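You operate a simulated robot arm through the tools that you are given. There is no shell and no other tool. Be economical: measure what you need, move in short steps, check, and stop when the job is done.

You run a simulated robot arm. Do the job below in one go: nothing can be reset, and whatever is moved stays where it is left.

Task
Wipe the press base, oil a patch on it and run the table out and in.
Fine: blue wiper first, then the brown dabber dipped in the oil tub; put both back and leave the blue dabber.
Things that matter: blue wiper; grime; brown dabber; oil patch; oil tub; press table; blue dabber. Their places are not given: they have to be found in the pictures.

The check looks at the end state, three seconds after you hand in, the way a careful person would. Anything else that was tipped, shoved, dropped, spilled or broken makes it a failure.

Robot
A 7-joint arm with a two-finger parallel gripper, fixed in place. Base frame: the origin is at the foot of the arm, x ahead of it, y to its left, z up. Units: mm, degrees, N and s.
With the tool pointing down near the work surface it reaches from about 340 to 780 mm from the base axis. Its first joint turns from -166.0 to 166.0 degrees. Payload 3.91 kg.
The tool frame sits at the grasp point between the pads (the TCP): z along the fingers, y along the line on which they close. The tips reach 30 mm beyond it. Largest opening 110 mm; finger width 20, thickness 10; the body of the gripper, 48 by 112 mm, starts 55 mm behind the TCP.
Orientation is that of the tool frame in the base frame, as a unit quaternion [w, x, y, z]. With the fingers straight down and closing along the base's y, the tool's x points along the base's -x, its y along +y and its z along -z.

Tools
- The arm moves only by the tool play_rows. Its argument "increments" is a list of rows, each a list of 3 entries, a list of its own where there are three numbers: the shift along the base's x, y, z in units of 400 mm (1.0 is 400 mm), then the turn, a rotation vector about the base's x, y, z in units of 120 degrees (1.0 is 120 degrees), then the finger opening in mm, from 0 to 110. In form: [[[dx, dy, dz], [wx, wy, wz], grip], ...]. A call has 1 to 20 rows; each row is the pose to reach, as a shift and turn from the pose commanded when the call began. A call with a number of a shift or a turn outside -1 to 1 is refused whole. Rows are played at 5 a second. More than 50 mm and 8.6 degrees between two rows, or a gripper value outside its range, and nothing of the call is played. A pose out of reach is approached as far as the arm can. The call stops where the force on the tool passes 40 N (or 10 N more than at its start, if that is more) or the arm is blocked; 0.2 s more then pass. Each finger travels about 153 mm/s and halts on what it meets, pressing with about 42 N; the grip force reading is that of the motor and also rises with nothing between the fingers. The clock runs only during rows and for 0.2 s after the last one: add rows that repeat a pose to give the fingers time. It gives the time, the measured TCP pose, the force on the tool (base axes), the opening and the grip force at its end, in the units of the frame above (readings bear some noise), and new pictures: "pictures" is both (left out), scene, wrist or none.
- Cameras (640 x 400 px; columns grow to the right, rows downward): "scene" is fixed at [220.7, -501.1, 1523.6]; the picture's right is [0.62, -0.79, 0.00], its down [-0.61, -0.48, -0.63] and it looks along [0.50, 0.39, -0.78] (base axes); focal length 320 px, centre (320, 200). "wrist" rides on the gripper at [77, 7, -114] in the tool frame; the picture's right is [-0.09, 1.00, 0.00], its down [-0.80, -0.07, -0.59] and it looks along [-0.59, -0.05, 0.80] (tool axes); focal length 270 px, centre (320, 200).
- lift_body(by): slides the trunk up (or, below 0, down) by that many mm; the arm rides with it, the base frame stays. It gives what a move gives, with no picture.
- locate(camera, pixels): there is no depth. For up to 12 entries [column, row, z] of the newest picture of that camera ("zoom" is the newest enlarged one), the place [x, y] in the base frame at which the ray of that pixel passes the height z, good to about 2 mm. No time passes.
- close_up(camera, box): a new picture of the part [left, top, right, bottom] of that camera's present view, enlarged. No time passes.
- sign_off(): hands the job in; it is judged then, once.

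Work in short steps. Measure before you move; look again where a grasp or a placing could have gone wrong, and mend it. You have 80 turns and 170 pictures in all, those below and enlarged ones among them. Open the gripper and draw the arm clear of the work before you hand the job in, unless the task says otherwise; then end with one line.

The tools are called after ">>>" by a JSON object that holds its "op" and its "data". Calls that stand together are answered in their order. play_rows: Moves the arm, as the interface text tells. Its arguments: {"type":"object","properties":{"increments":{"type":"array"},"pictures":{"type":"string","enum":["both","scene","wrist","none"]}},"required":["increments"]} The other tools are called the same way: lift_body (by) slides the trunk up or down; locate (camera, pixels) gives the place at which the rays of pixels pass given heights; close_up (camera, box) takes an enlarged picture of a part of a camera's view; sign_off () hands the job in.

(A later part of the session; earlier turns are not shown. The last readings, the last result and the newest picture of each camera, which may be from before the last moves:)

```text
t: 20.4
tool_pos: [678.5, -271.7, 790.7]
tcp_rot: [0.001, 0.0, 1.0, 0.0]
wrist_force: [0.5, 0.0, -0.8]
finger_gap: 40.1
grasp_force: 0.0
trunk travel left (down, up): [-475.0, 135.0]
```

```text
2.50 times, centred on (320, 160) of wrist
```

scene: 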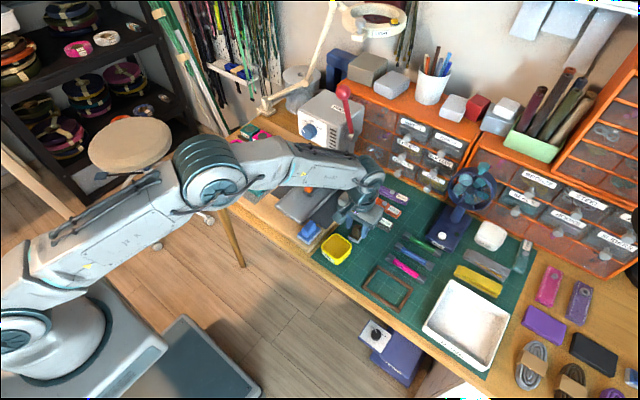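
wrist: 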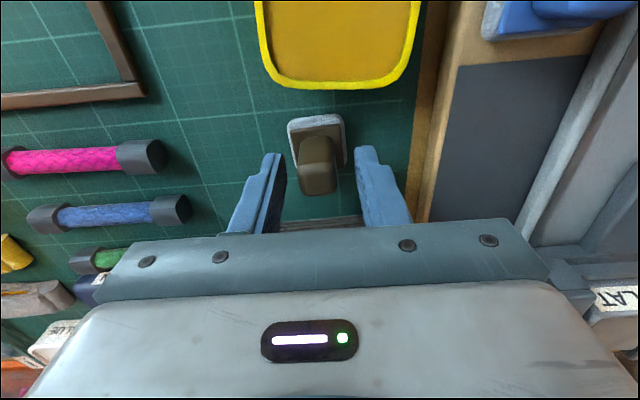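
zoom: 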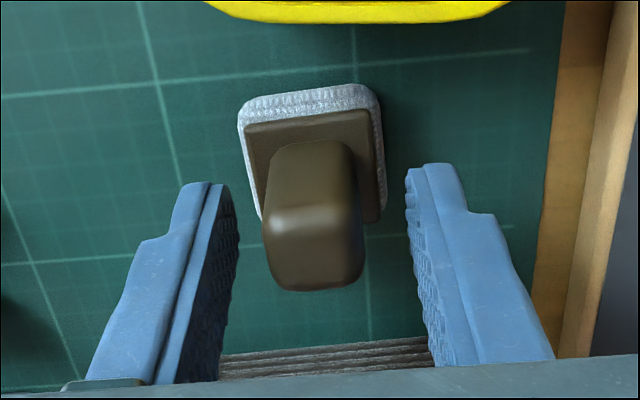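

Aligned, no contact; I lower 5 mm more and close.

>>> {"op": "play_rows", "data": {"increments": [[[0, 0, -0.007], [0, 0, 0], 40], [[0, 0, -0.0125], [0, 0, 0], 40], [[0, 0, -0.0125], [0, 0, 0], 10], [[0, 0, -0.0125], [0, 0, 0], 10], [[0, 0, -0.0125], [0, 0, 0], 10]]}}

>>> {"op": "close_up", "data": {"camera": "wrist", "box": [240, 80, 400, 240]}}

```text
t: 21.6
tool_pos: [678.4, -271.6, 786.7]
tcp_rot: [0.001, 0.001, 1.0, 0.001]
wrist_force: [-0.3, -0.6, 1.0]
finger_gap: 20.0
grasp_force: 42.1
trunk travel left (down, up): [-475.0, 135.0]
```

scene: 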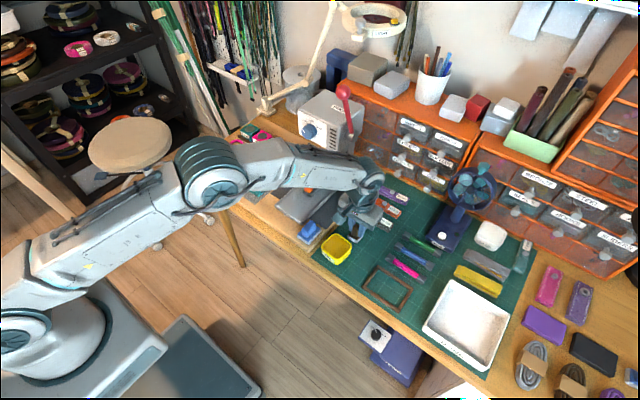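
wrist: 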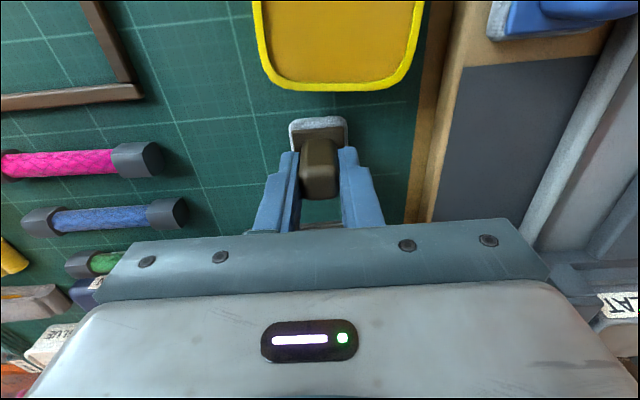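

```text
2.50 times, centred on (320, 160) of wrist
```

zoom: 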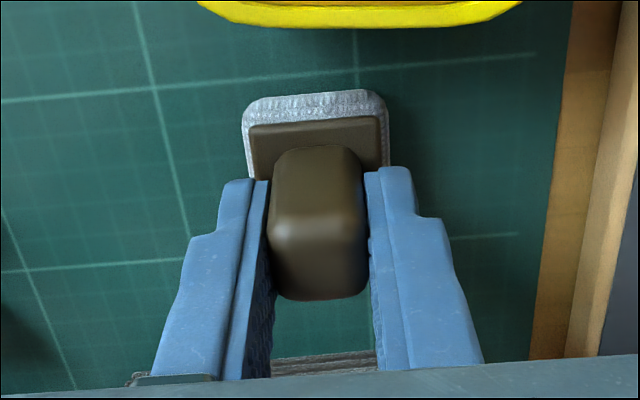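

Gripped at 20 mm. I lift 80 mm, carry it over the tub at about (603,−257) and look.

>>> {"op": "play_rows", "data": {"increments": [[[0, 0, 0.1], [0, 0, 0], 10], [[0, 0, 0.2], [0, 0, 0], 10], [[-0.09, 0.018, 0.2], [0, 0, 0], 10], [[-0.1875, 0.0375, 0.2], [0, 0, 0], 10], [[-0.1875, 0.0375, 0.15], [0, 0, 0], 10], [[-0.1875, 0.0375, 0.15], [0, 0, 0], 10]]}}

>>> {"op": "close_up", "data": {"camera": "scene", "box": [300, 200, 380, 270]}}

>>> {"op": "close_up", "data": {"camera": "wrist", "box": [220, 40, 420, 240]}}

```text
t: 23.0
tool_pos: [603.3, -254.1, 846.4]
tcp_rot: [0.0, 0.001, 1.0, 0.0]
wrist_force: [-0.6, 0.3, -0.2]
finger_gap: 19.7
grasp_force: 41.4
trunk travel left (down, up): [-475.0, 135.0]
```

scene: 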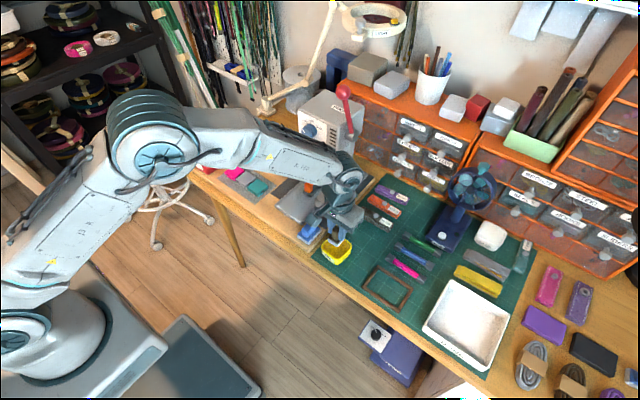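
wrist: 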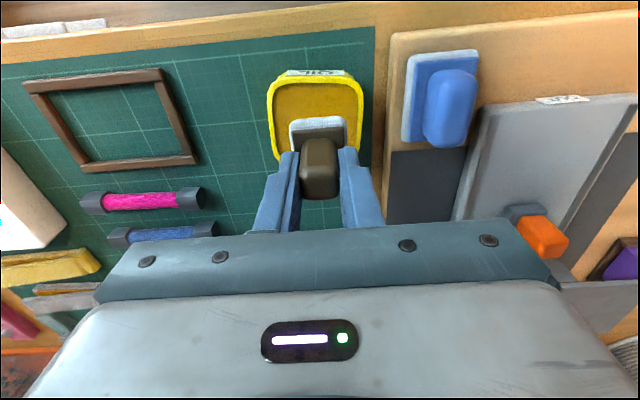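

```text
5.71 times, centred on (340, 235) of scene
```

zoom: 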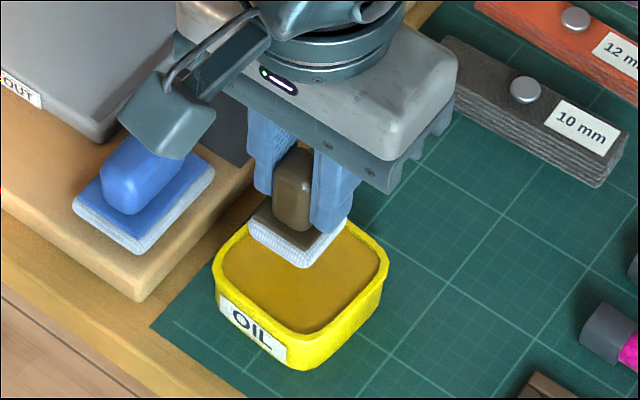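

```text
2.00 times, centred on (320, 140) of wrist
```

zoom: 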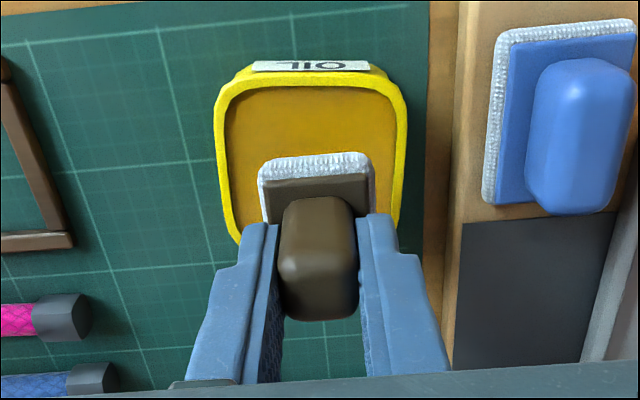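

>>> {"op": "locate", "data": {"camera": "zoom", "pixels": [[216, 270, 765], [388, 262, 765], [303, 342, 765], [250, 225, 800], [345, 222, 800], [305, 268, 796]]}}

>>> {"op": "locate", "data": {"camera": "wrist", "pixels": [[268, 90, 765], [363, 84, 765], [369, 160, 765], [280, 160, 765], [290, 122, 800], [346, 118, 800]]}}

```text
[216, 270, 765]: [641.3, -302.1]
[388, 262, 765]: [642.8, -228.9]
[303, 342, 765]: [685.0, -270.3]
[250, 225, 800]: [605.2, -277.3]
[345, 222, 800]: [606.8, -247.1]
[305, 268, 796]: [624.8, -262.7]
```

```text
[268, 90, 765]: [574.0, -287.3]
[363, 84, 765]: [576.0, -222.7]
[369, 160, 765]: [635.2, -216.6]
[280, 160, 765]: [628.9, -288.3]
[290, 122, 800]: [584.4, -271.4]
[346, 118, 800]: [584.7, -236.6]
```

Pad is centred in the tub in y (−254); I shift +2 mm in x and lower towards the oil.

>>> {"op": "play_rows", "data": {"increments": [[[0.005, 0, -0.05], [0, 0, 0], 10], [[0.005, 0, -0.085], [0, 0, 0], 10], [[0.005, 0, -0.095], [0, 0, 0], 10], [[0.005, 0, -0.105], [0, 0, 0], 10], [[0.005, 0, -0.105], [0, 0, 0], 10]]}}

>>> {"op": "close_up", "data": {"camera": "scene", "box": [300, 200, 380, 270]}}

>>> {"op": "close_up", "data": {"camera": "wrist", "box": [220, 40, 420, 240]}}

```text
t: 24.2
tool_pos: [605.8, -255.1, 808.2]
tcp_rot: [0.003, 0.0, 1.0, -0.002]
wrist_force: [6.7, 0.3, 34.8]
finger_gap: 20.0
grasp_force: 42.3
trunk travel left (down, up): [-475.0, 135.0]
```

scene: 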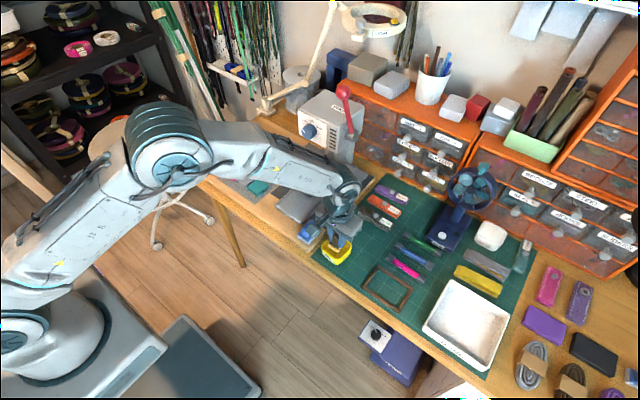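
wrist: 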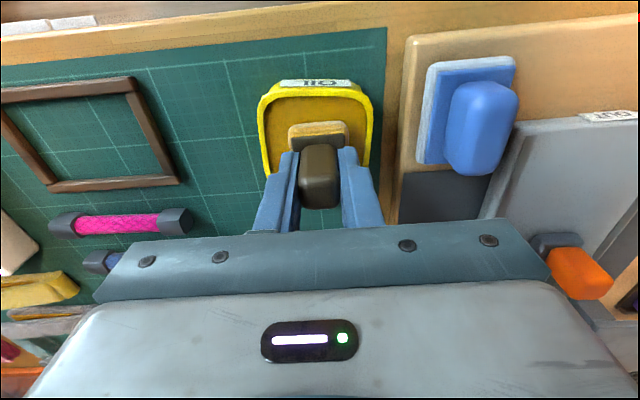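

```text
5.71 times, centred on (340, 235) of scene
```

zoom: 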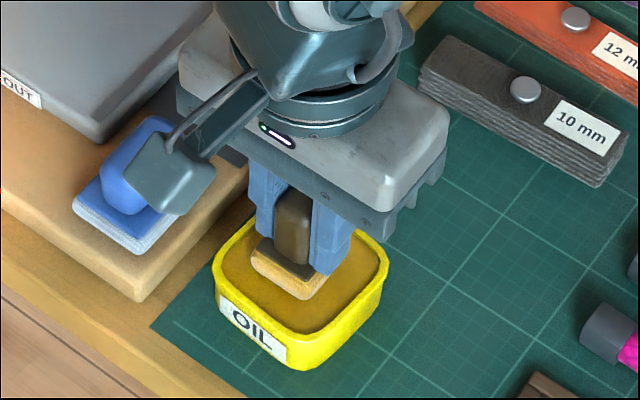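

```text
2.00 times, centred on (320, 140) of wrist
```

zoom: 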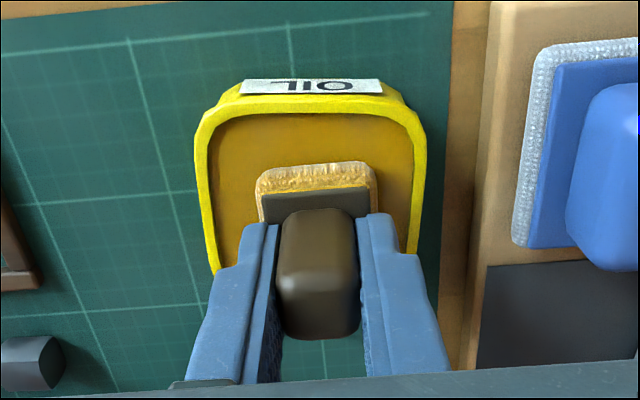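

The pad has turned oil-yellow. I lift out and carry it part way, then look closely at the clean base for any marked spot.

>>> {"op": "play_rows", "data": {"increments": [[[0, 0, 0.05], [0, 0, 0], 10], [[0, 0, 0.12], [0, 0, 0], 10], [[0, 0, 0.19], [0, 0, 0], 10], [[0, 0, 0.19], [0, 0, 0], 10], [[0, 0.1, 0.19], [0, 0, 0], 10], [[0, 0.18, 0.19], [0, 0, 0], 10], [[0, 0.18, 0.19], [0, 0, 0], 10]]}}

>>> {"op": "close_up", "data": {"camera": "wrist", "box": [330, 80, 530, 240]}}

>>> {"op": "close_up", "data": {"camera": "scene", "box": [270, 170, 330, 230]}}

```text
t: 25.8
tool_pos: [605.9, -184.9, 879.8]
tcp_rot: [-0.001, 0.0, 1.0, 0.0]
wrist_force: [-0.8, 0.1, -0.2]
finger_gap: 19.7
grasp_force: 42.4
trunk travel left (down, up): [-475.0, 135.0]
```

scene: 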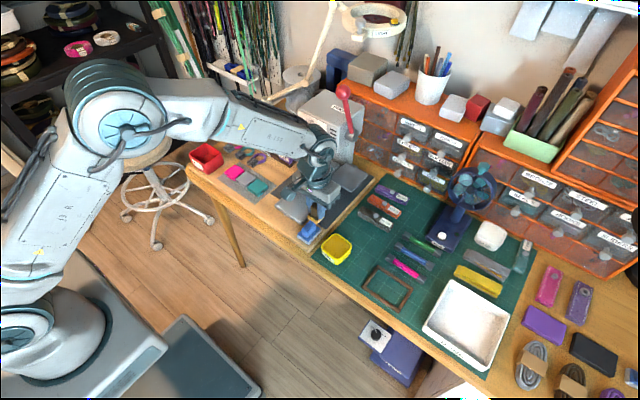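
wrist: 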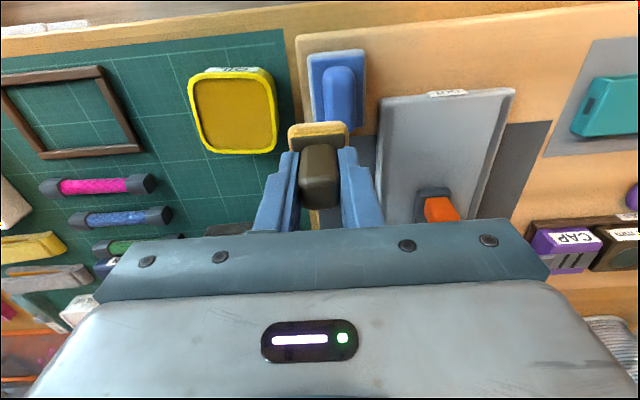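

```text
2.50 times, centred on (430, 160) of wrist
```

zoom: 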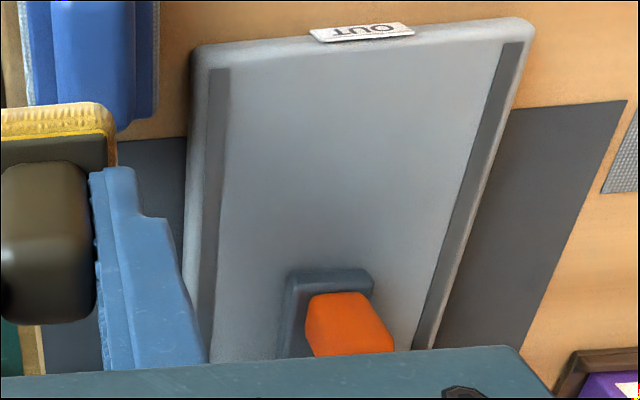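

```text
6.67 times, centred on (300, 200) of scene
```

zoom: 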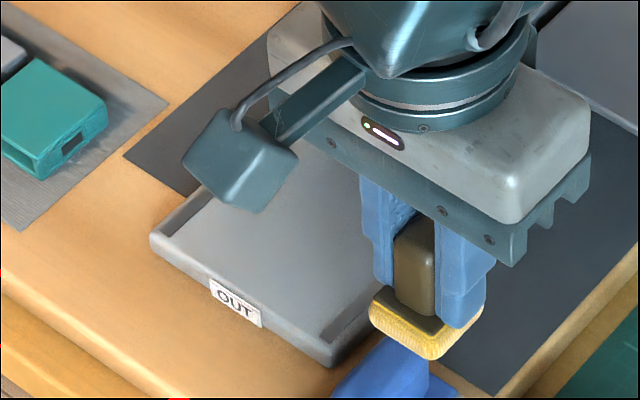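

No mark is visible, so I oil the middle of the cleaned area. I move above (656,−76) and lower.

>>> {"op": "play_rows", "data": {"increments": [[[0.04, 0.09, 0], [0, 0, 0], 10], [[0.08, 0.18, 0], [0, 0, 0], 10], [[0.128, 0.2725, 0], [0, 0, 0], 10], [[0.128, 0.2725, -0.1], [0, 0, 0], 10], [[0.128, 0.2725, -0.15], [0, 0, 0], 10], [[0.128, 0.2725, -0.15], [0, 0, 0], 10]]}}

>>> {"op": "close_up", "data": {"camera": "wrist", "box": [220, 20, 420, 240]}}

```text
t: 27.2
tool_pos: [657.3, -77.0, 820.9]
tcp_rot: [0.001, 0.0, 1.0, 0.0]
wrist_force: [0.1, 0.0, -0.4]
finger_gap: 19.9
grasp_force: 41.9
trunk travel left (down, up): [-475.0, 135.0]
```

scene: 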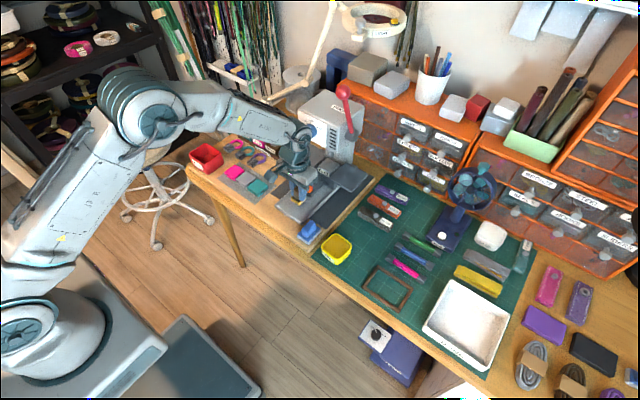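
wrist: 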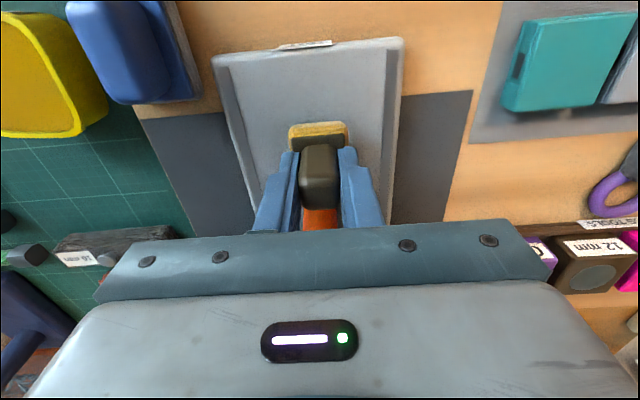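

```text
1.82 times, centred on (320, 130) of wrist
```

zoom: 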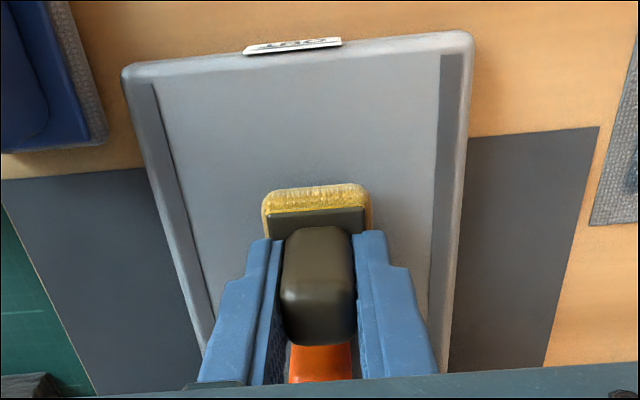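

Dabber hovers over the middle of the tray floor. I lower in small steps to contact.

>>> {"op": "play_rows", "data": {"increments": [[[0, 0, -0.01], [0, 0, 0], 10], [[0, 0, -0.02], [0, 0, 0], 10], [[0, 0, -0.025], [0, 0, 0], 10], [[0, 0, -0.03], [0, 0, 0], 10], [[0, 0, -0.03], [0, 0, 0], 10]], "pictures": "none"}}

```text
t: 28.4
tool_pos: [656.0, -77.5, 813.1]
tcp_rot: [0.005, 0.0, 1.0, -0.001]
wrist_force: [-0.1, -0.8, 37.5]
finger_gap: 19.8
grasp_force: 42.7
trunk travel left (down, up): [-475.0, 135.0]
```

Contact at about 813. I ease to ~10 N and dab with a small rub.

>>> {"op": "play_rows", "data": {"increments": [[[0, 0, 0.008], [0, 0, 0], 10], [[0, 0.018, 0.008], [0, 0, 0], 10], [[-0.018, 0.018, 0.008], [0, 0, 0], 10], [[-0.018, 0, 0.008], [0, 0, 0], 10], [[-0.018, -0.018, 0.008], [0, 0, 0], 10], [[0, -0.018, 0.008], [0, 0, 0], 10], [[0.018, -0.018, 0.008], [0, 0, 0], 10], [[0.018, 0, 0.008], [0, 0, 0], 10], [[0.018, 0.018, 0.008], [0, 0, 0], 10], [[0, 0, 0.008], [0, 0, 0], 10], [[0, 0, 0.1], [0, 0, 0], 10], [[0, 0, 0.18], [0, 0, 0], 10], [[-0.04, -0.09, 0.18], [0, 0, 0], 10], [[-0.08, -0.18, 0.18], [0, 0, 0], 10], [[-0.128, -0.2725, 0.18], [0, 0, 0], 10], [[-0.128, -0.2725, 0.18], [0, 0, 0], 10]]}}

>>> {"op": "close_up", "data": {"camera": "wrist", "box": [330, 80, 530, 240]}}

>>> {"op": "close_up", "data": {"camera": "scene", "box": [270, 170, 330, 230]}}

```text
t: 31.8
tool_pos: [606.1, -184.4, 882.1]
tcp_rot: [0.0, 0.0, 1.0, -0.001]
wrist_force: [0.3, 0.4, -0.1]
finger_gap: 19.8
grasp_force: 41.8
trunk travel left (down, up): [-475.0, 135.0]
```

scene: 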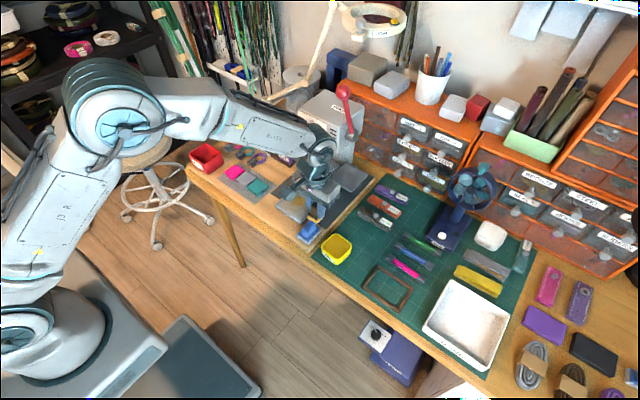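
wrist: 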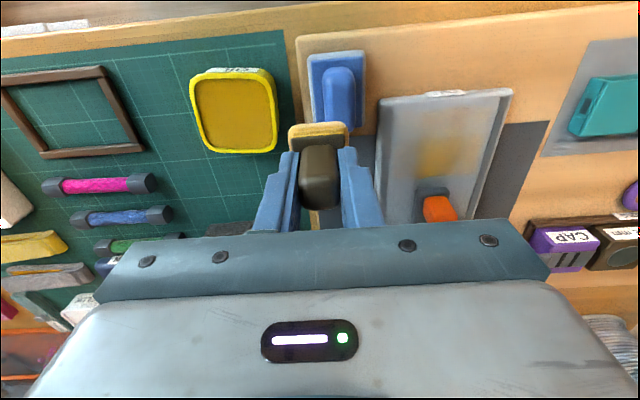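

```text
2.50 times, centred on (430, 160) of wrist
```

zoom: 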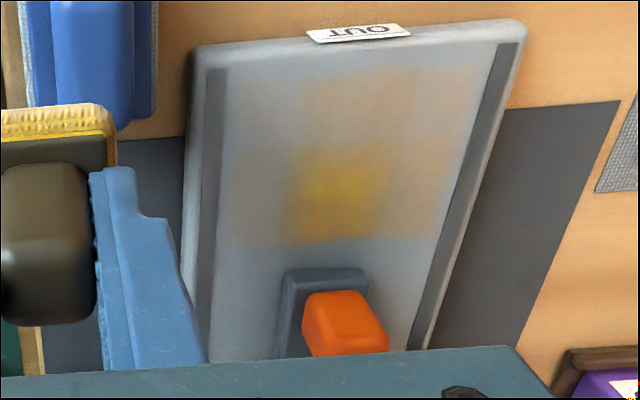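

```text
6.67 times, centred on (300, 200) of scene
```

zoom: 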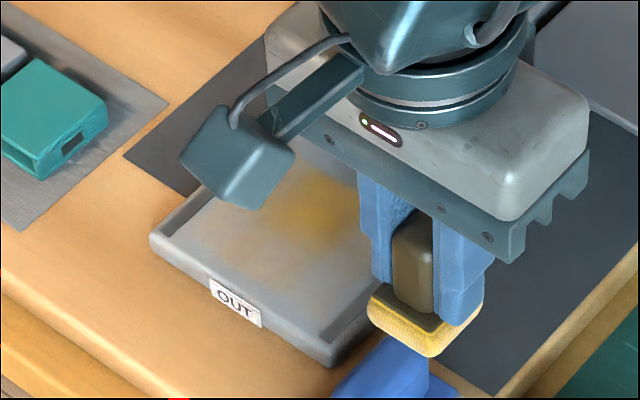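

An oil film appears: strong in the middle, faint over the wider patch. I go back and spread more evenly over the whole patch.

>>> {"op": "play_rows", "data": {"increments": [[[0.04, 0.09, 0], [0, 0, 0], 10], [[0.08, 0.18, 0], [0, 0, 0], 10], [[0.128, 0.2725, 0], [0, 0, 0], 10], [[0.1, 0.3125, -0.09], [0, 0, 0], 10], [[0.088, 0.3225, -0.16], [0, 0, 0], 10], [[0.088, 0.3225, -0.172], [0, 0, 0], 10], [[0.088, 0.2975, -0.172], [0, 0, 0], 10], [[0.088, 0.2725, -0.172], [0, 0, 0], 10], [[0.088, 0.2475, -0.172], [0, 0, 0], 10], [[0.088, 0.2225, -0.172], [0, 0, 0], 10], [[0.128, 0.2225, -0.172], [0, 0, 0], 10], [[0.128, 0.2475, -0.172], [0, 0, 0], 10], [[0.128, 0.2975, -0.172], [0, 0, 0], 10], [[0.128, 0.3225, -0.172], [0, 0, 0], 10], [[0.17, 0.3225, -0.172], [0, 0, 0], 10], [[0.17, 0.2975, -0.172], [0, 0, 0], 10], [[0.17, 0.2725, -0.172], [0, 0, 0], 10], [[0.17, 0.2475, -0.172], [0, 0, 0], 10], [[0.17, 0.2225, -0.172], [0, 0, 0], 10], [[0.128, 0.2225, -0.09], [0, 0, 0], 10]], "pictures": "none"}}

```text
t: 36.0
tool_pos: [656.0, -95.2, 843.5]
tcp_rot: [0.001, 0.0, 1.0, -0.001]
wrist_force: [0.4, -0.2, -0.9]
finger_gap: 19.7
grasp_force: 42.3
trunk travel left (down, up): [-475.0, 135.0]
```

Pass done without trouble. I lift and move aside to inspect.

>>> {"op": "play_rows", "data": {"increments": [[[0, 0, 0.09], [0, 0, 0], 10], [[-0.06, -0.1, 0.09], [0, 0, 0], 10], [[-0.128, -0.2225, 0.09], [0, 0, 0], 10], [[-0.128, -0.2225, 0.09], [0, 0, 0], 10]]}}

>>> {"op": "close_up", "data": {"camera": "wrist", "box": [330, 80, 530, 240]}}

```text
refused: row 3 steps farther than a row can; nothing moved
```

```text
2.50 times, centred on (430, 160) of wrist
```

zoom: 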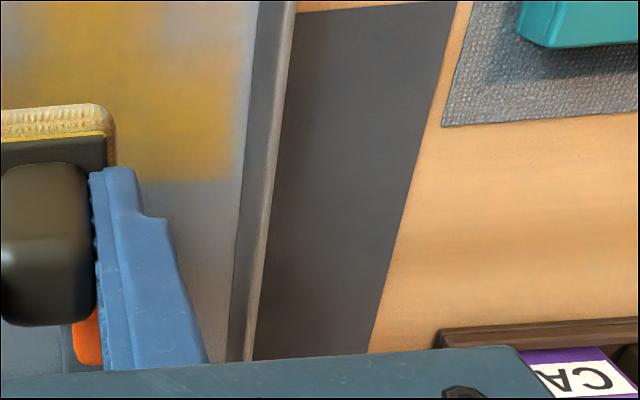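

The last step was too long; I split it.

>>> {"op": "play_rows", "data": {"increments": [[[0, 0, 0.09], [0, 0, 0], 10], [[-0.04, -0.075, 0.09], [0, 0, 0], 10], [[-0.08, -0.15, 0.09], [0, 0, 0], 10], [[-0.128, -0.2225, 0.09], [0, 0, 0], 10], [[-0.128, -0.2225, 0.09], [0, 0, 0], 10]]}}

>>> {"op": "close_up", "data": {"camera": "wrist", "box": [330, 80, 530, 240]}}

```text
t: 37.2
tool_pos: [609.1, -182.3, 881.6]
tcp_rot: [0.0, 0.0, 1.0, 0.0]
wrist_force: [-0.4, 0.8, -0.6]
finger_gap: 20.1
grasp_force: 41.7
trunk travel left (down, up): [-475.0, 135.0]
```

scene: 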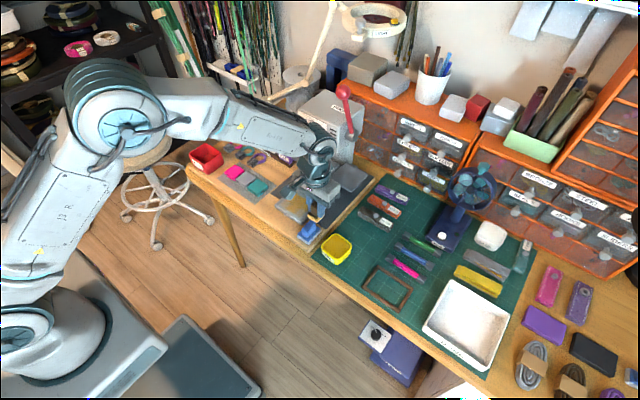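
wrist: 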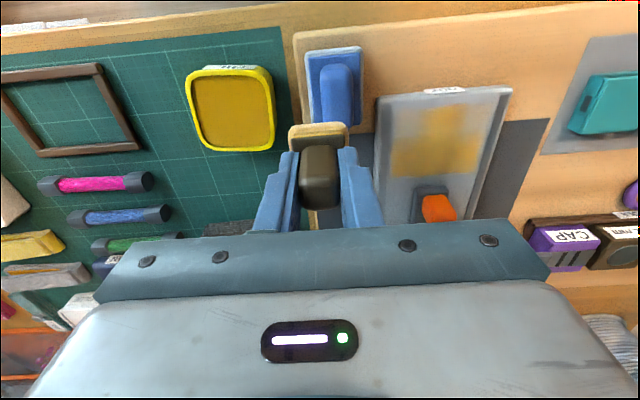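

```text
2.50 times, centred on (430, 160) of wrist
```

zoom: 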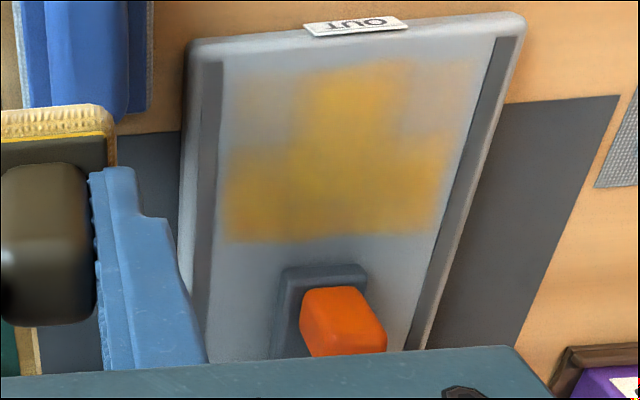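

The film covers all but two front corner cells at zoom (265,100) and (440,95). I locate these to finish the coverage.

>>> {"op": "locate", "data": {"camera": "zoom", "pixels": [[262, 105, 758], [442, 95, 758], [350, 90, 758], [225, 238, 758], [437, 233, 758], [228, 70, 758], [480, 62, 758], [300, 135, 758], [400, 135, 758], [320, 275, 762], [190, 45, 765], [222, 62, 758]]}}

```text
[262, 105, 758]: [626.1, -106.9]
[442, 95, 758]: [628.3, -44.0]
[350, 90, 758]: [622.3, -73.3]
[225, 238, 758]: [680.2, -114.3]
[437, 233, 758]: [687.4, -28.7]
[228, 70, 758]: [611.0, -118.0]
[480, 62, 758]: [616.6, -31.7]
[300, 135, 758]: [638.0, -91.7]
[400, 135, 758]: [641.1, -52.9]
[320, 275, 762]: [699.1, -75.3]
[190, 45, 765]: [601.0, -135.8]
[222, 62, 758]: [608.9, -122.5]
```

I oil the front row: pad centre x≈632, y from −50 to −100.

>>> {"op": "play_rows", "data": {"increments": [[[0.03, 0.1, 0], [0, 0, 0], 10], [[0.05, 0.2, 0], [0, 0, 0], 10], [[0.068, 0.28, 0], [0, 0, 0], 10], [[0.068, 0.338, -0.08], [0, 0, 0], 10], [[0.068, 0.338, -0.16], [0, 0, 0], 10], [[0.068, 0.338, -0.173], [0, 0, 0], 10], [[0.068, 0.338, -0.173], [0, 0, 0], 10], [[0.088, 0.338, -0.173], [0, 0, 0], 10], [[0.068, 0.338, -0.173], [0, 0, 0], 10], [[0.068, 0.3, -0.173], [0, 0, 0], 10], [[0.068, 0.27, -0.173], [0, 0, 0], 10], [[0.068, 0.24, -0.173], [0, 0, 0], 10], [[0.068, 0.2125, -0.173], [0, 0, 0], 10], [[0.068, 0.2125, -0.173], [0, 0, 0], 10], [[0.088, 0.2125, -0.173], [0, 0, 0], 10], [[0.068, 0.2125, -0.173], [0, 0, 0], 10], [[0.068, 0.2125, -0.09], [0, 0, 0], 10], [[0.05, 0.15, 0], [0, 0, 0], 10], [[0, 0.05, 0], [0, 0, 0], 10], [[0, 0, 0], [0, 0, 0], 10]]}}

>>> {"op": "close_up", "data": {"camera": "wrist", "box": [330, 80, 530, 240]}}

```text
t: 41.4
tool_pos: [605.2, -185.9, 882.6]
tcp_rot: [0.0, 0.0, 1.0, -0.001]
wrist_force: [-0.1, -0.8, -0.3]
finger_gap: 20.1
grasp_force: 41.8
trunk travel left (down, up): [-475.0, 135.0]
```

scene: 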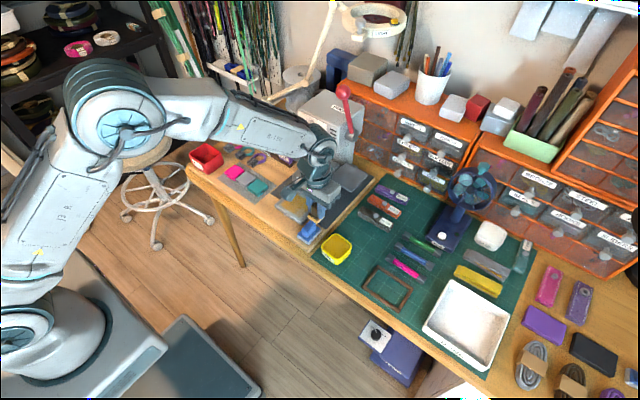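
wrist: 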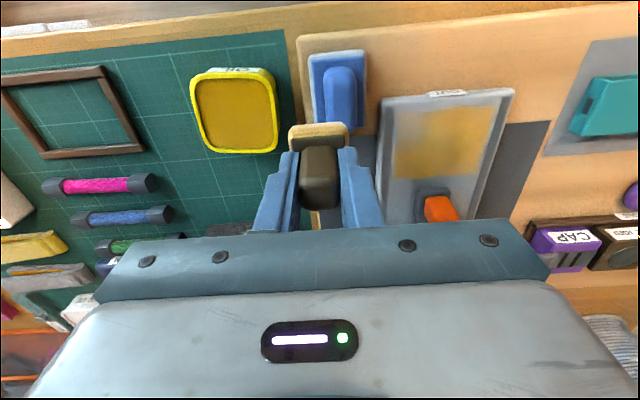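

```text
2.50 times, centred on (430, 160) of wrist
```

zoom: 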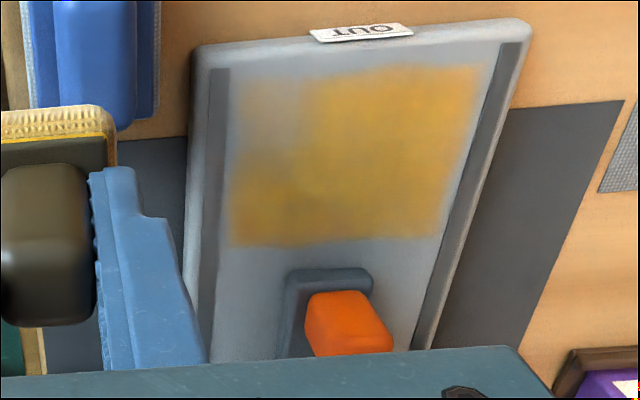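

One corner cell (zoom (265,105), y≈−107) is still faint. I dab there again at y≈−103.

>>> {"op": "play_rows", "data": {"increments": [[[0.03, 0.08, 0], [0, 0, 0], 10], [[0.05, 0.15, 0], [0, 0, 0], 10], [[0.068, 0.205, 0], [0, 0, 0], 10], [[0.068, 0.205, -0.08], [0, 0, 0], 10], [[0.068, 0.205, -0.16], [0, 0, 0], 10], [[0.068, 0.205, -0.174], [0, 0, 0], 10], [[0.068, 0.205, -0.174], [0, 0, 0], 10], [[0.088, 0.205, -0.174], [0, 0, 0], 10], [[0.068, 0.205, -0.174], [0, 0, 0], 10], [[0.068, 0.22, -0.174], [0, 0, 0], 10], [[0.068, 0.205, -0.174], [0, 0, 0], 10], [[0.078, 0.205, -0.174], [0, 0, 0], 10], [[0.068, 0.205, -0.174], [0, 0, 0], 10], [[0.068, 0.205, -0.09], [0, 0, 0], 10], [[0.05, 0.15, 0], [0, 0, 0], 10], [[0, 0.05, 0], [0, 0, 0], 10], [[0, 0, 0], [0, 0, 0], 10], [[0, 0, 0], [0, 0, 0], 10]]}}

>>> {"op": "close_up", "data": {"camera": "wrist", "box": [330, 80, 530, 240]}}

```text
t: 45.2
tool_pos: [606.4, -183.9, 881.7]
tcp_rot: [0.0, 0.001, 1.0, 0.0]
wrist_force: [-0.1, -0.2, -0.8]
finger_gap: 19.8
grasp_force: 41.7
trunk travel left (down, up): [-475.0, 135.0]
```

scene: 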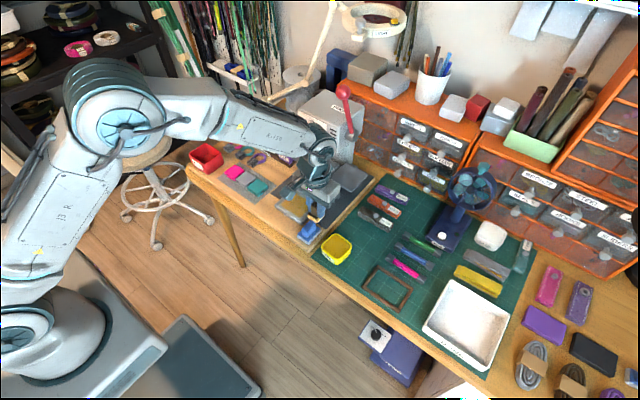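
wrist: 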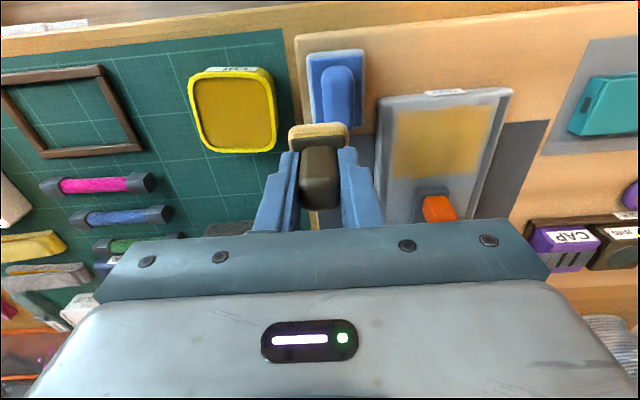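

```text
2.50 times, centred on (430, 160) of wrist
```

zoom: 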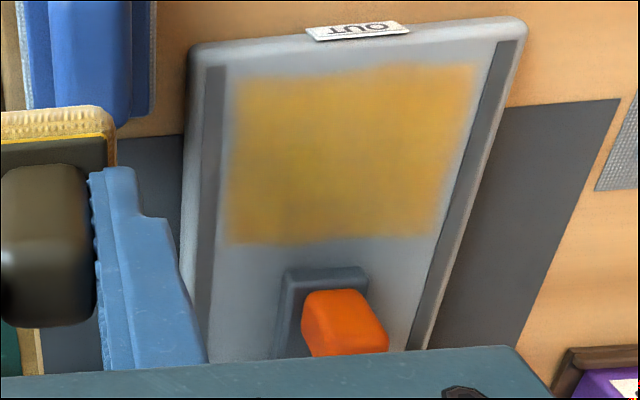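

The patch is fully oiled. I return the dabber over its original spot (678,−272) and lower near the mat.

>>> {"op": "play_rows", "data": {"increments": [[[0.06, -0.07, 0], [0, 0, 0], 10], [[0.12, -0.14, 0], [0, 0, 0], 10], [[0.1825, -0.2175, 0], [0, 0, 0], 10], [[0.1825, -0.2175, -0.1], [0, 0, 0], 10], [[0.1825, -0.2175, -0.19], [0, 0, 0], 10], [[0.1825, -0.2175, -0.215], [0, 0, 0], 10], [[0.1825, -0.2175, -0.215], [0, 0, 0], 10]]}}

>>> {"op": "close_up", "data": {"camera": "scene", "box": [320, 190, 390, 260]}}

```text
t: 46.8
tool_pos: [679.9, -272.0, 794.1]
tcp_rot: [0.0, 0.0, 1.0, 0.001]
wrist_force: [-0.1, -1.1, -0.5]
finger_gap: 20.1
grasp_force: 41.9
trunk travel left (down, up): [-475.0, 135.0]
```

scene: 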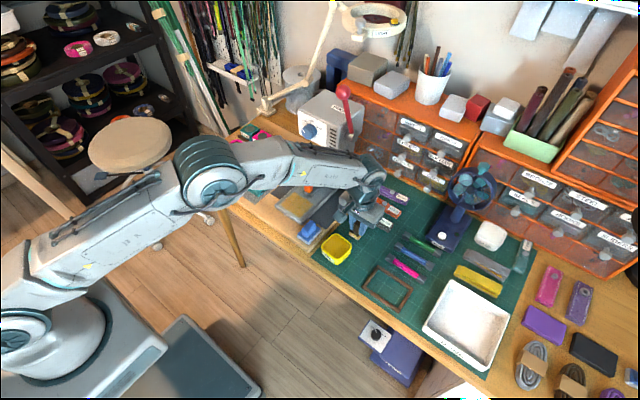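
wrist: 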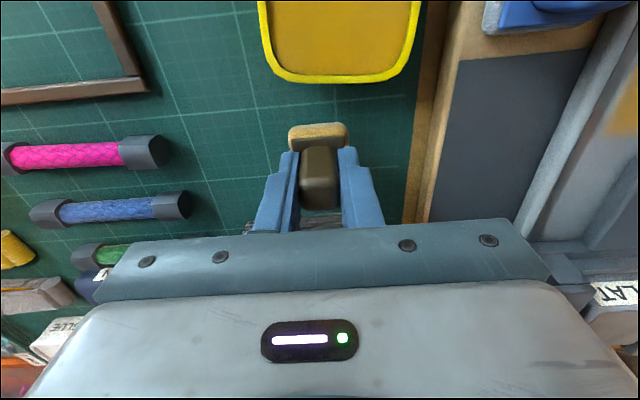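

```text
5.71 times, centred on (355, 225) of scene
```

zoom: 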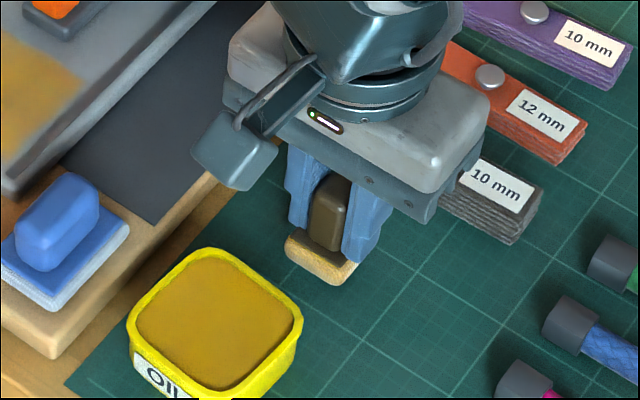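

Dabber hangs a little above its spot. I lower in small steps to light contact (at most 8 mm).

>>> {"op": "play_rows", "data": {"increments": [[[-0.003, 0, -0.006], [0, 0, 0], 10], [[-0.003, 0, -0.011], [0, 0, 0], 10], [[-0.003, 0, -0.016], [0, 0, 0], 10], [[-0.003, 0, -0.019], [0, 0, 0], 10], [[-0.003, 0, -0.019], [0, 0, 0], 10]], "pictures": "none"}}

```text
t: 48.0
tool_pos: [677.5, -273.3, 785.6]
tcp_rot: [0.0, 0.0, 1.0, 0.0]
wrist_force: [-0.5, -1.0, -0.6]
finger_gap: 19.8
grasp_force: 42.3
trunk travel left (down, up): [-475.0, 135.0]
```

No contact yet; 2 mm further.

>>> {"op": "play_rows", "data": {"increments": [[[0, 0.002, -0.003], [0, 0, 0], 10], [[0, 0.002, -0.006], [0, 0, 0], 10], [[0, 0.002, -0.006], [0, 0, 0], 10]], "pictures": "none"}}

```text
t: 48.8
tool_pos: [677.2, -271.2, 784.6]
tcp_rot: [0.0, 0.0, 1.0, 0.001]
wrist_force: [0.4, -0.2, 0.0]
finger_gap: 19.8
grasp_force: 42.0
trunk travel left (down, up): [-475.0, 135.0]
```

>>> {"op": "play_rows", "data": {"increments": [[[0, 0, -0.003], [0, 0, 0], 10], [[0, 0, -0.006], [0, 0, 0], 10], [[0, 0, -0.006], [0, 0, 0], 10]], "pictures": "scene"}}

>>> {"op": "close_up", "data": {"camera": "scene", "box": [330, 210, 380, 250]}}

```text
t: 49.6
tool_pos: [676.3, -270.8, 781.3]
tcp_rot: [0.0, 0.0, 1.0, -0.001]
wrist_force: [0.1, 0.3, 0.4]
finger_gap: 19.9
grasp_force: 42.1
trunk travel left (down, up): [-475.0, 135.0]
```

scene: 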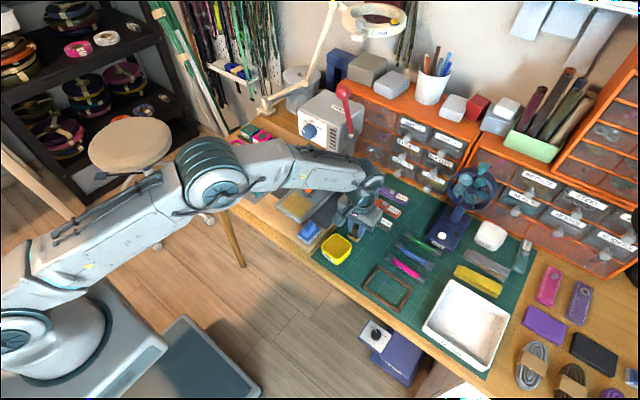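

```text
10.00 times, centred on (355, 230) of scene
```

zoom: 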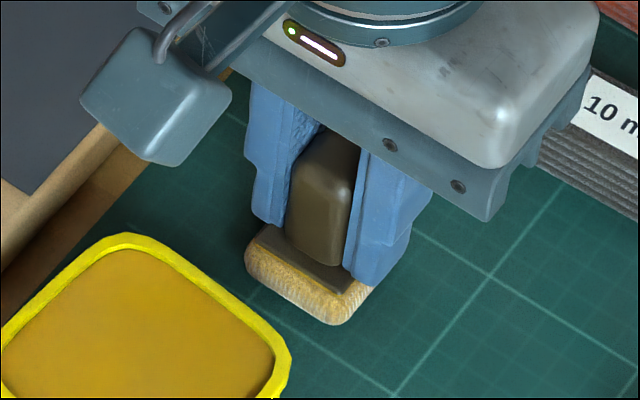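

Close to the mat still without contact (the pad was pushed up a little in the grip). I continue gently.

>>> {"op": "play_rows", "data": {"increments": [[[0.002, -0.001, -0.003], [0, 0, 0], 10], [[0.002, -0.001, -0.006], [0, 0, 0], 10], [[0.002, -0.001, -0.006], [0, 0, 0], 10]], "pictures": "none"}}

```text
t: 50.4
tool_pos: [678.9, -271.0, 778.6]
tcp_rot: [-0.001, -0.001, 1.0, -0.001]
wrist_force: [-0.2, 0.9, -0.2]
finger_gap: 19.8
grasp_force: 41.7
trunk travel left (down, up): [-475.0, 135.0]
```

>>> {"op": "play_rows", "data": {"increments": [[[0, 0, -0.003], [0, 0, 0], 10], [[0, 0, -0.006], [0, 0, 0], 10], [[0, 0, -0.006], [0, 0, 0], 10]], "pictures": "none"}}

```text
t: 51.2
tool_pos: [678.6, -271.0, 779.6]
tcp_rot: [0.001, 0.0, 1.0, -0.001]
wrist_force: [0.7, -0.2, 8.7]
finger_gap: 19.9
grasp_force: 42.5
trunk travel left (down, up): [-475.0, 135.0]
```

Contact with 8.7 N: the pad rests on the mat. I ease, open and rise.

>>> {"op": "play_rows", "data": {"increments": [[[0, 0, 0.0025], [0, 0, 0], 10], [[0, 0, 0.0025], [0, 0, 0], 36], [[0, 0, 0.0025], [0, 0, 0], 36], [[0, 0, 0.05], [0, 0, 0], 36], [[0, 0, 0.15], [0, 0, 0], 36], [[0, 0, 0.24], [0, 0, 0], 36], [[-0.05, 0.06, 0.24], [0, 0, 0], 36], [[-0.05, 0.06, 0.24], [0, 0, 0], 36]]}}

>>> {"op": "close_up", "data": {"camera": "scene", "box": [310, 190, 400, 270]}}

>>> {"op": "close_up", "data": {"camera": "wrist", "box": [330, 60, 530, 240]}}

```text
t: 53.0
tool_pos: [657.4, -246.5, 873.6]
tcp_rot: [0.0, 0.0, 1.0, 0.0]
wrist_force: [0.0, -0.1, 0.6]
finger_gap: 35.8
grasp_force: 0.0
trunk travel left (down, up): [-475.0, 135.0]
```

scene: 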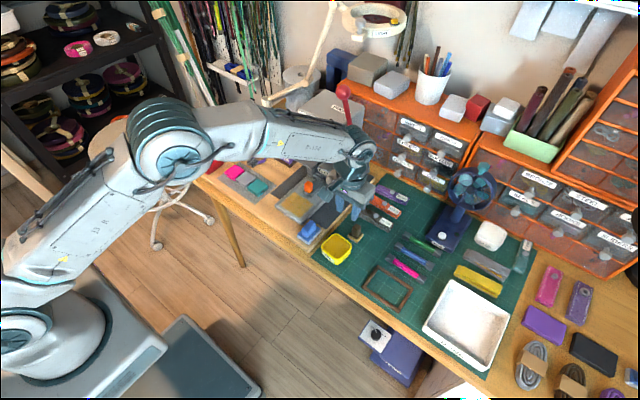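
wrist: 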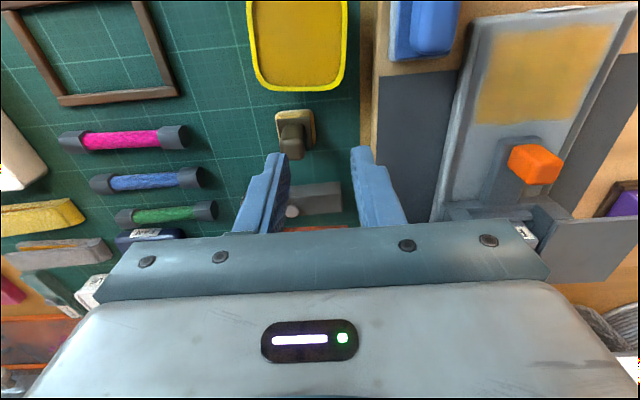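

```text
5.00 times, centred on (355, 230) of scene
```

zoom: 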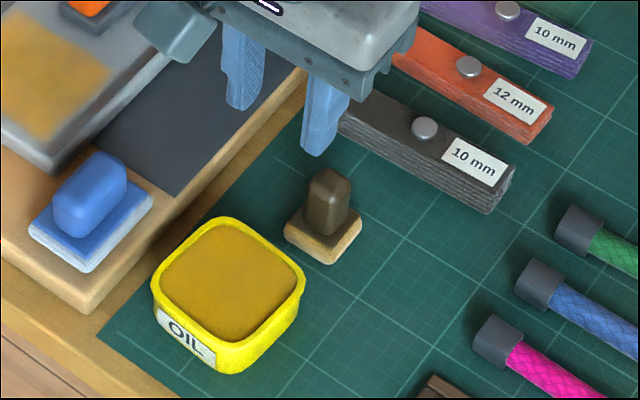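

```text
2.22 times, centred on (430, 150) of wrist
```

zoom: 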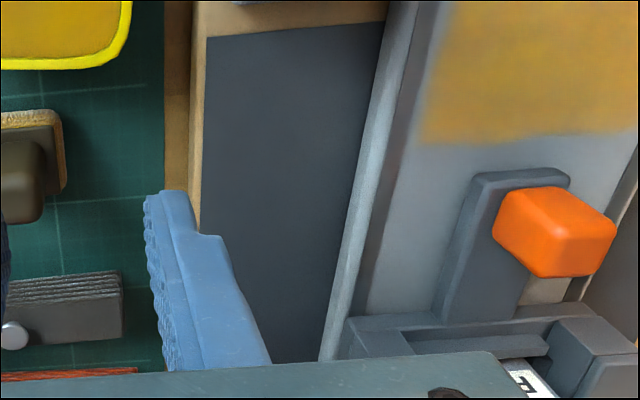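

Dabber is back on its spot. Next the table knob: I measure knob, ram and press-head front to check clearance for the gripper.

>>> {"op": "locate", "data": {"camera": "wrist", "pixels": [[511, 155, 790], [562, 158, 790], [533, 146, 790], [533, 146, 800], [533, 146, 780], [530, 183, 770], [507, 142, 765]]}}

>>> {"op": "locate", "data": {"camera": "scene", "pixels": [[308.5, 182, 795], [308.5, 182, 785], [308.5, 193, 775], [329, 152, 850], [329, 152, 830], [324, 170, 800], [299, 135, 900], [350, 160, 900]]}}

>>> {"op": "close_up", "data": {"camera": "scene", "box": [270, 90, 380, 210]}}

```text
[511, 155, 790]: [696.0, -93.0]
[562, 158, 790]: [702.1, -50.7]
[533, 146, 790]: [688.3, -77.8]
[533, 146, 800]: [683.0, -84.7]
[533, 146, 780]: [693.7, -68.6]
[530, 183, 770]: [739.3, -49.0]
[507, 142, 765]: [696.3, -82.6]
```

```text
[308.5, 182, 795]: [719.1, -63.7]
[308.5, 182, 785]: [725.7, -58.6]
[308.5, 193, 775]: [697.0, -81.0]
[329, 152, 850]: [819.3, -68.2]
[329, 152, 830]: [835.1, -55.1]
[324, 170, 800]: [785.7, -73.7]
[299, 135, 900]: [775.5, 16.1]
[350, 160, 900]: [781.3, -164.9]
```

```text
3.33 times, centred on (325, 150) of scene
```

zoom: 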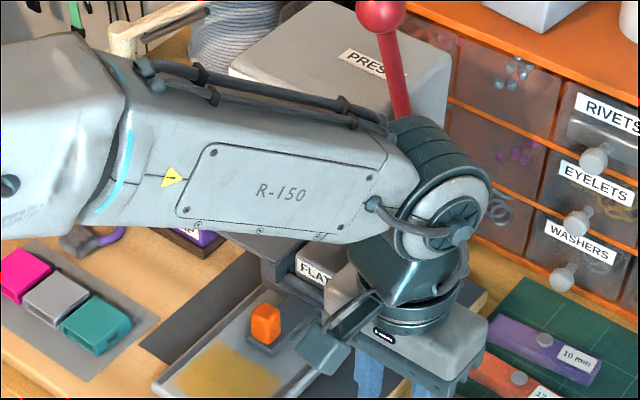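

Knob is near (705–715, −75); press head front is at x≈775+, so there is room. I move above the knob and look.

>>> {"op": "play_rows", "data": {"increments": [[[0.02, 0.1, 0], [0, 0, 0], 50], [[0.04, 0.2, 0], [0, 0, 0], 50], [[0.07, 0.3, 0], [0, 0, 0], 50], [[0.095, 0.38, 0], [0, 0, 0], 50], [[0.1, 0.4275, 0], [0, 0, 0], 50], [[0.1, 0.4275, 0], [0, 0, 0], 50]]}}

>>> {"op": "close_up", "data": {"camera": "wrist", "box": [220, 60, 420, 240]}}

>>> {"op": "close_up", "data": {"camera": "scene", "box": [260, 110, 370, 220]}}

```text
t: 54.4
tool_pos: [696.3, -79.6, 872.9]
tcp_rot: [0.0, 0.004, 1.0, -0.001]
wrist_force: [-1.9, -17.6, 1.5]
finger_gap: 50.1
grasp_force: 0.1
trunk travel left (down, up): [-475.0, 135.0]
```

scene: 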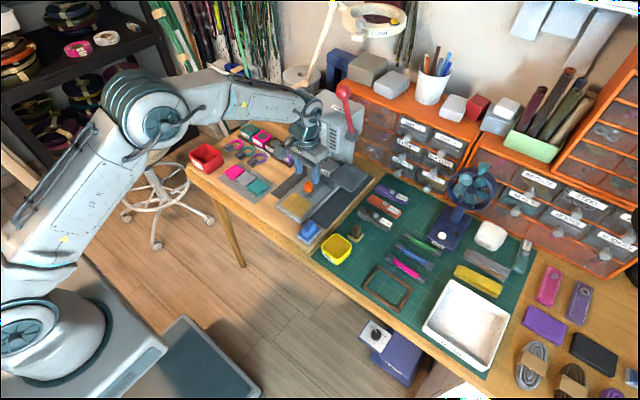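
wrist: 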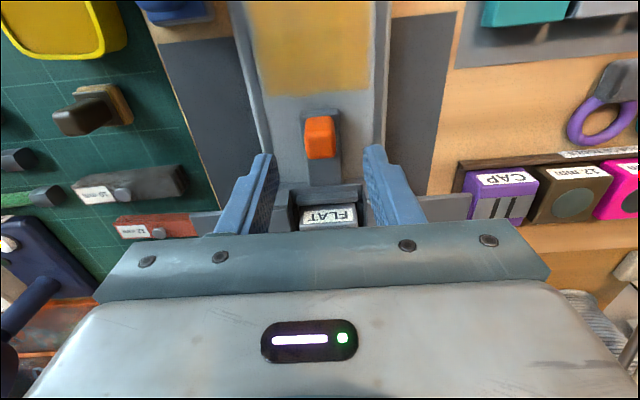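

```text
2.22 times, centred on (320, 150) of wrist
```

zoom: 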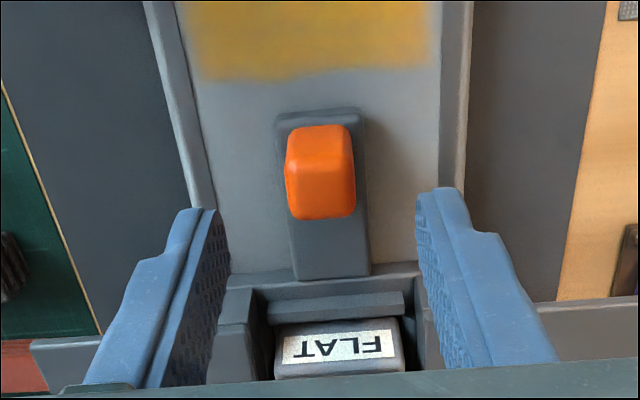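

```text
3.64 times, centred on (315, 165) of scene
```

zoom: 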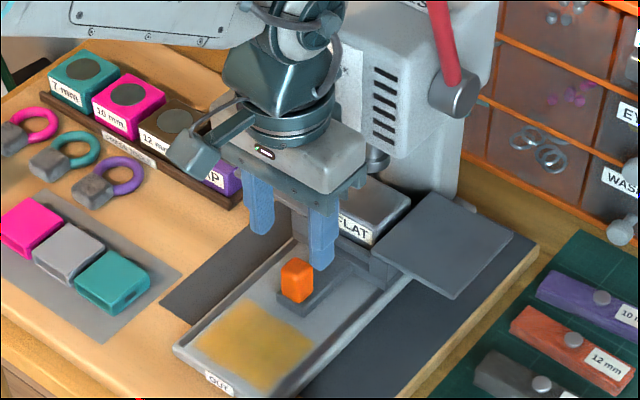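

A force of −17.6 N in y: the wrist seems to touch the press dial. I back off in −y and −x at once and check the dial.

>>> {"op": "play_rows", "data": {"increments": [[[0, -0.03, 0], [0, 0, 0], 50], [[-0.06, -0.06, 0], [0, 0, 0], 50], [[-0.15, -0.06, 0], [0, 0, 0], 50], [[-0.15, -0.06, 0], [0, 0, 0], 50]]}}

>>> {"op": "close_up", "data": {"camera": "scene", "box": [270, 80, 370, 180]}}

```text
t: 55.4
tool_pos: [638.1, -98.9, 873.8]
tcp_rot: [0.0, 0.0, 1.0, 0.0]
wrist_force: [0.7, 0.7, 0.4]
finger_gap: 50.1
grasp_force: 0.0
trunk travel left (down, up): [-475.0, 135.0]
```

scene: 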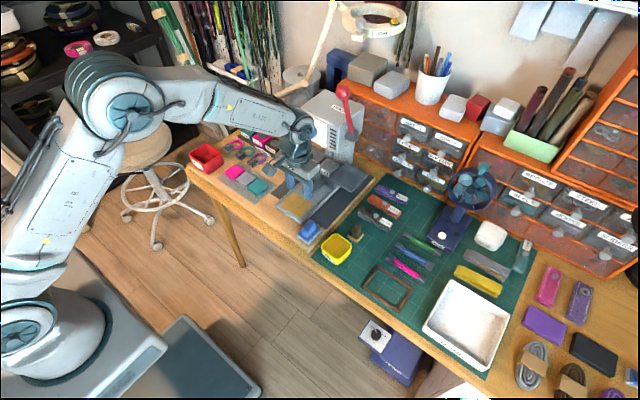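
wrist: 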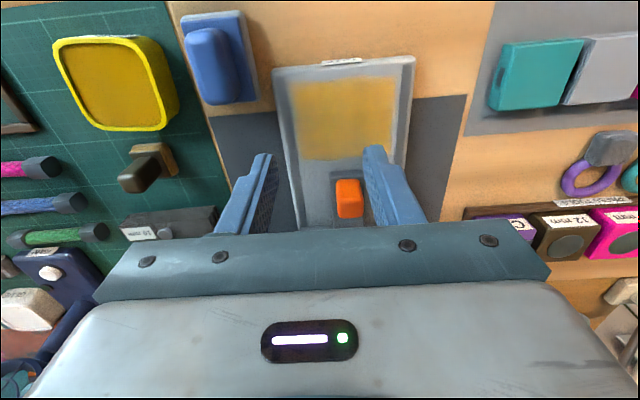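

```text
4.00 times, centred on (320, 130) of scene
```

zoom: 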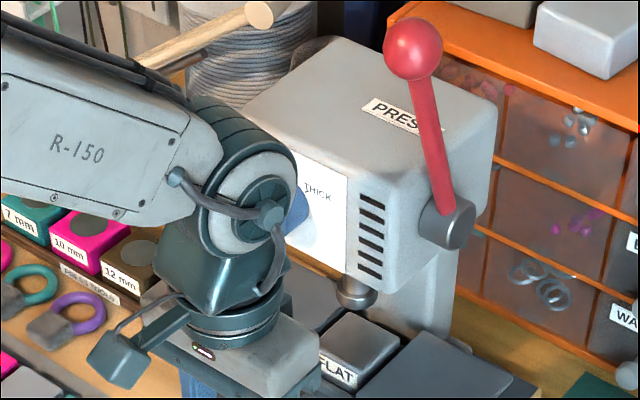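

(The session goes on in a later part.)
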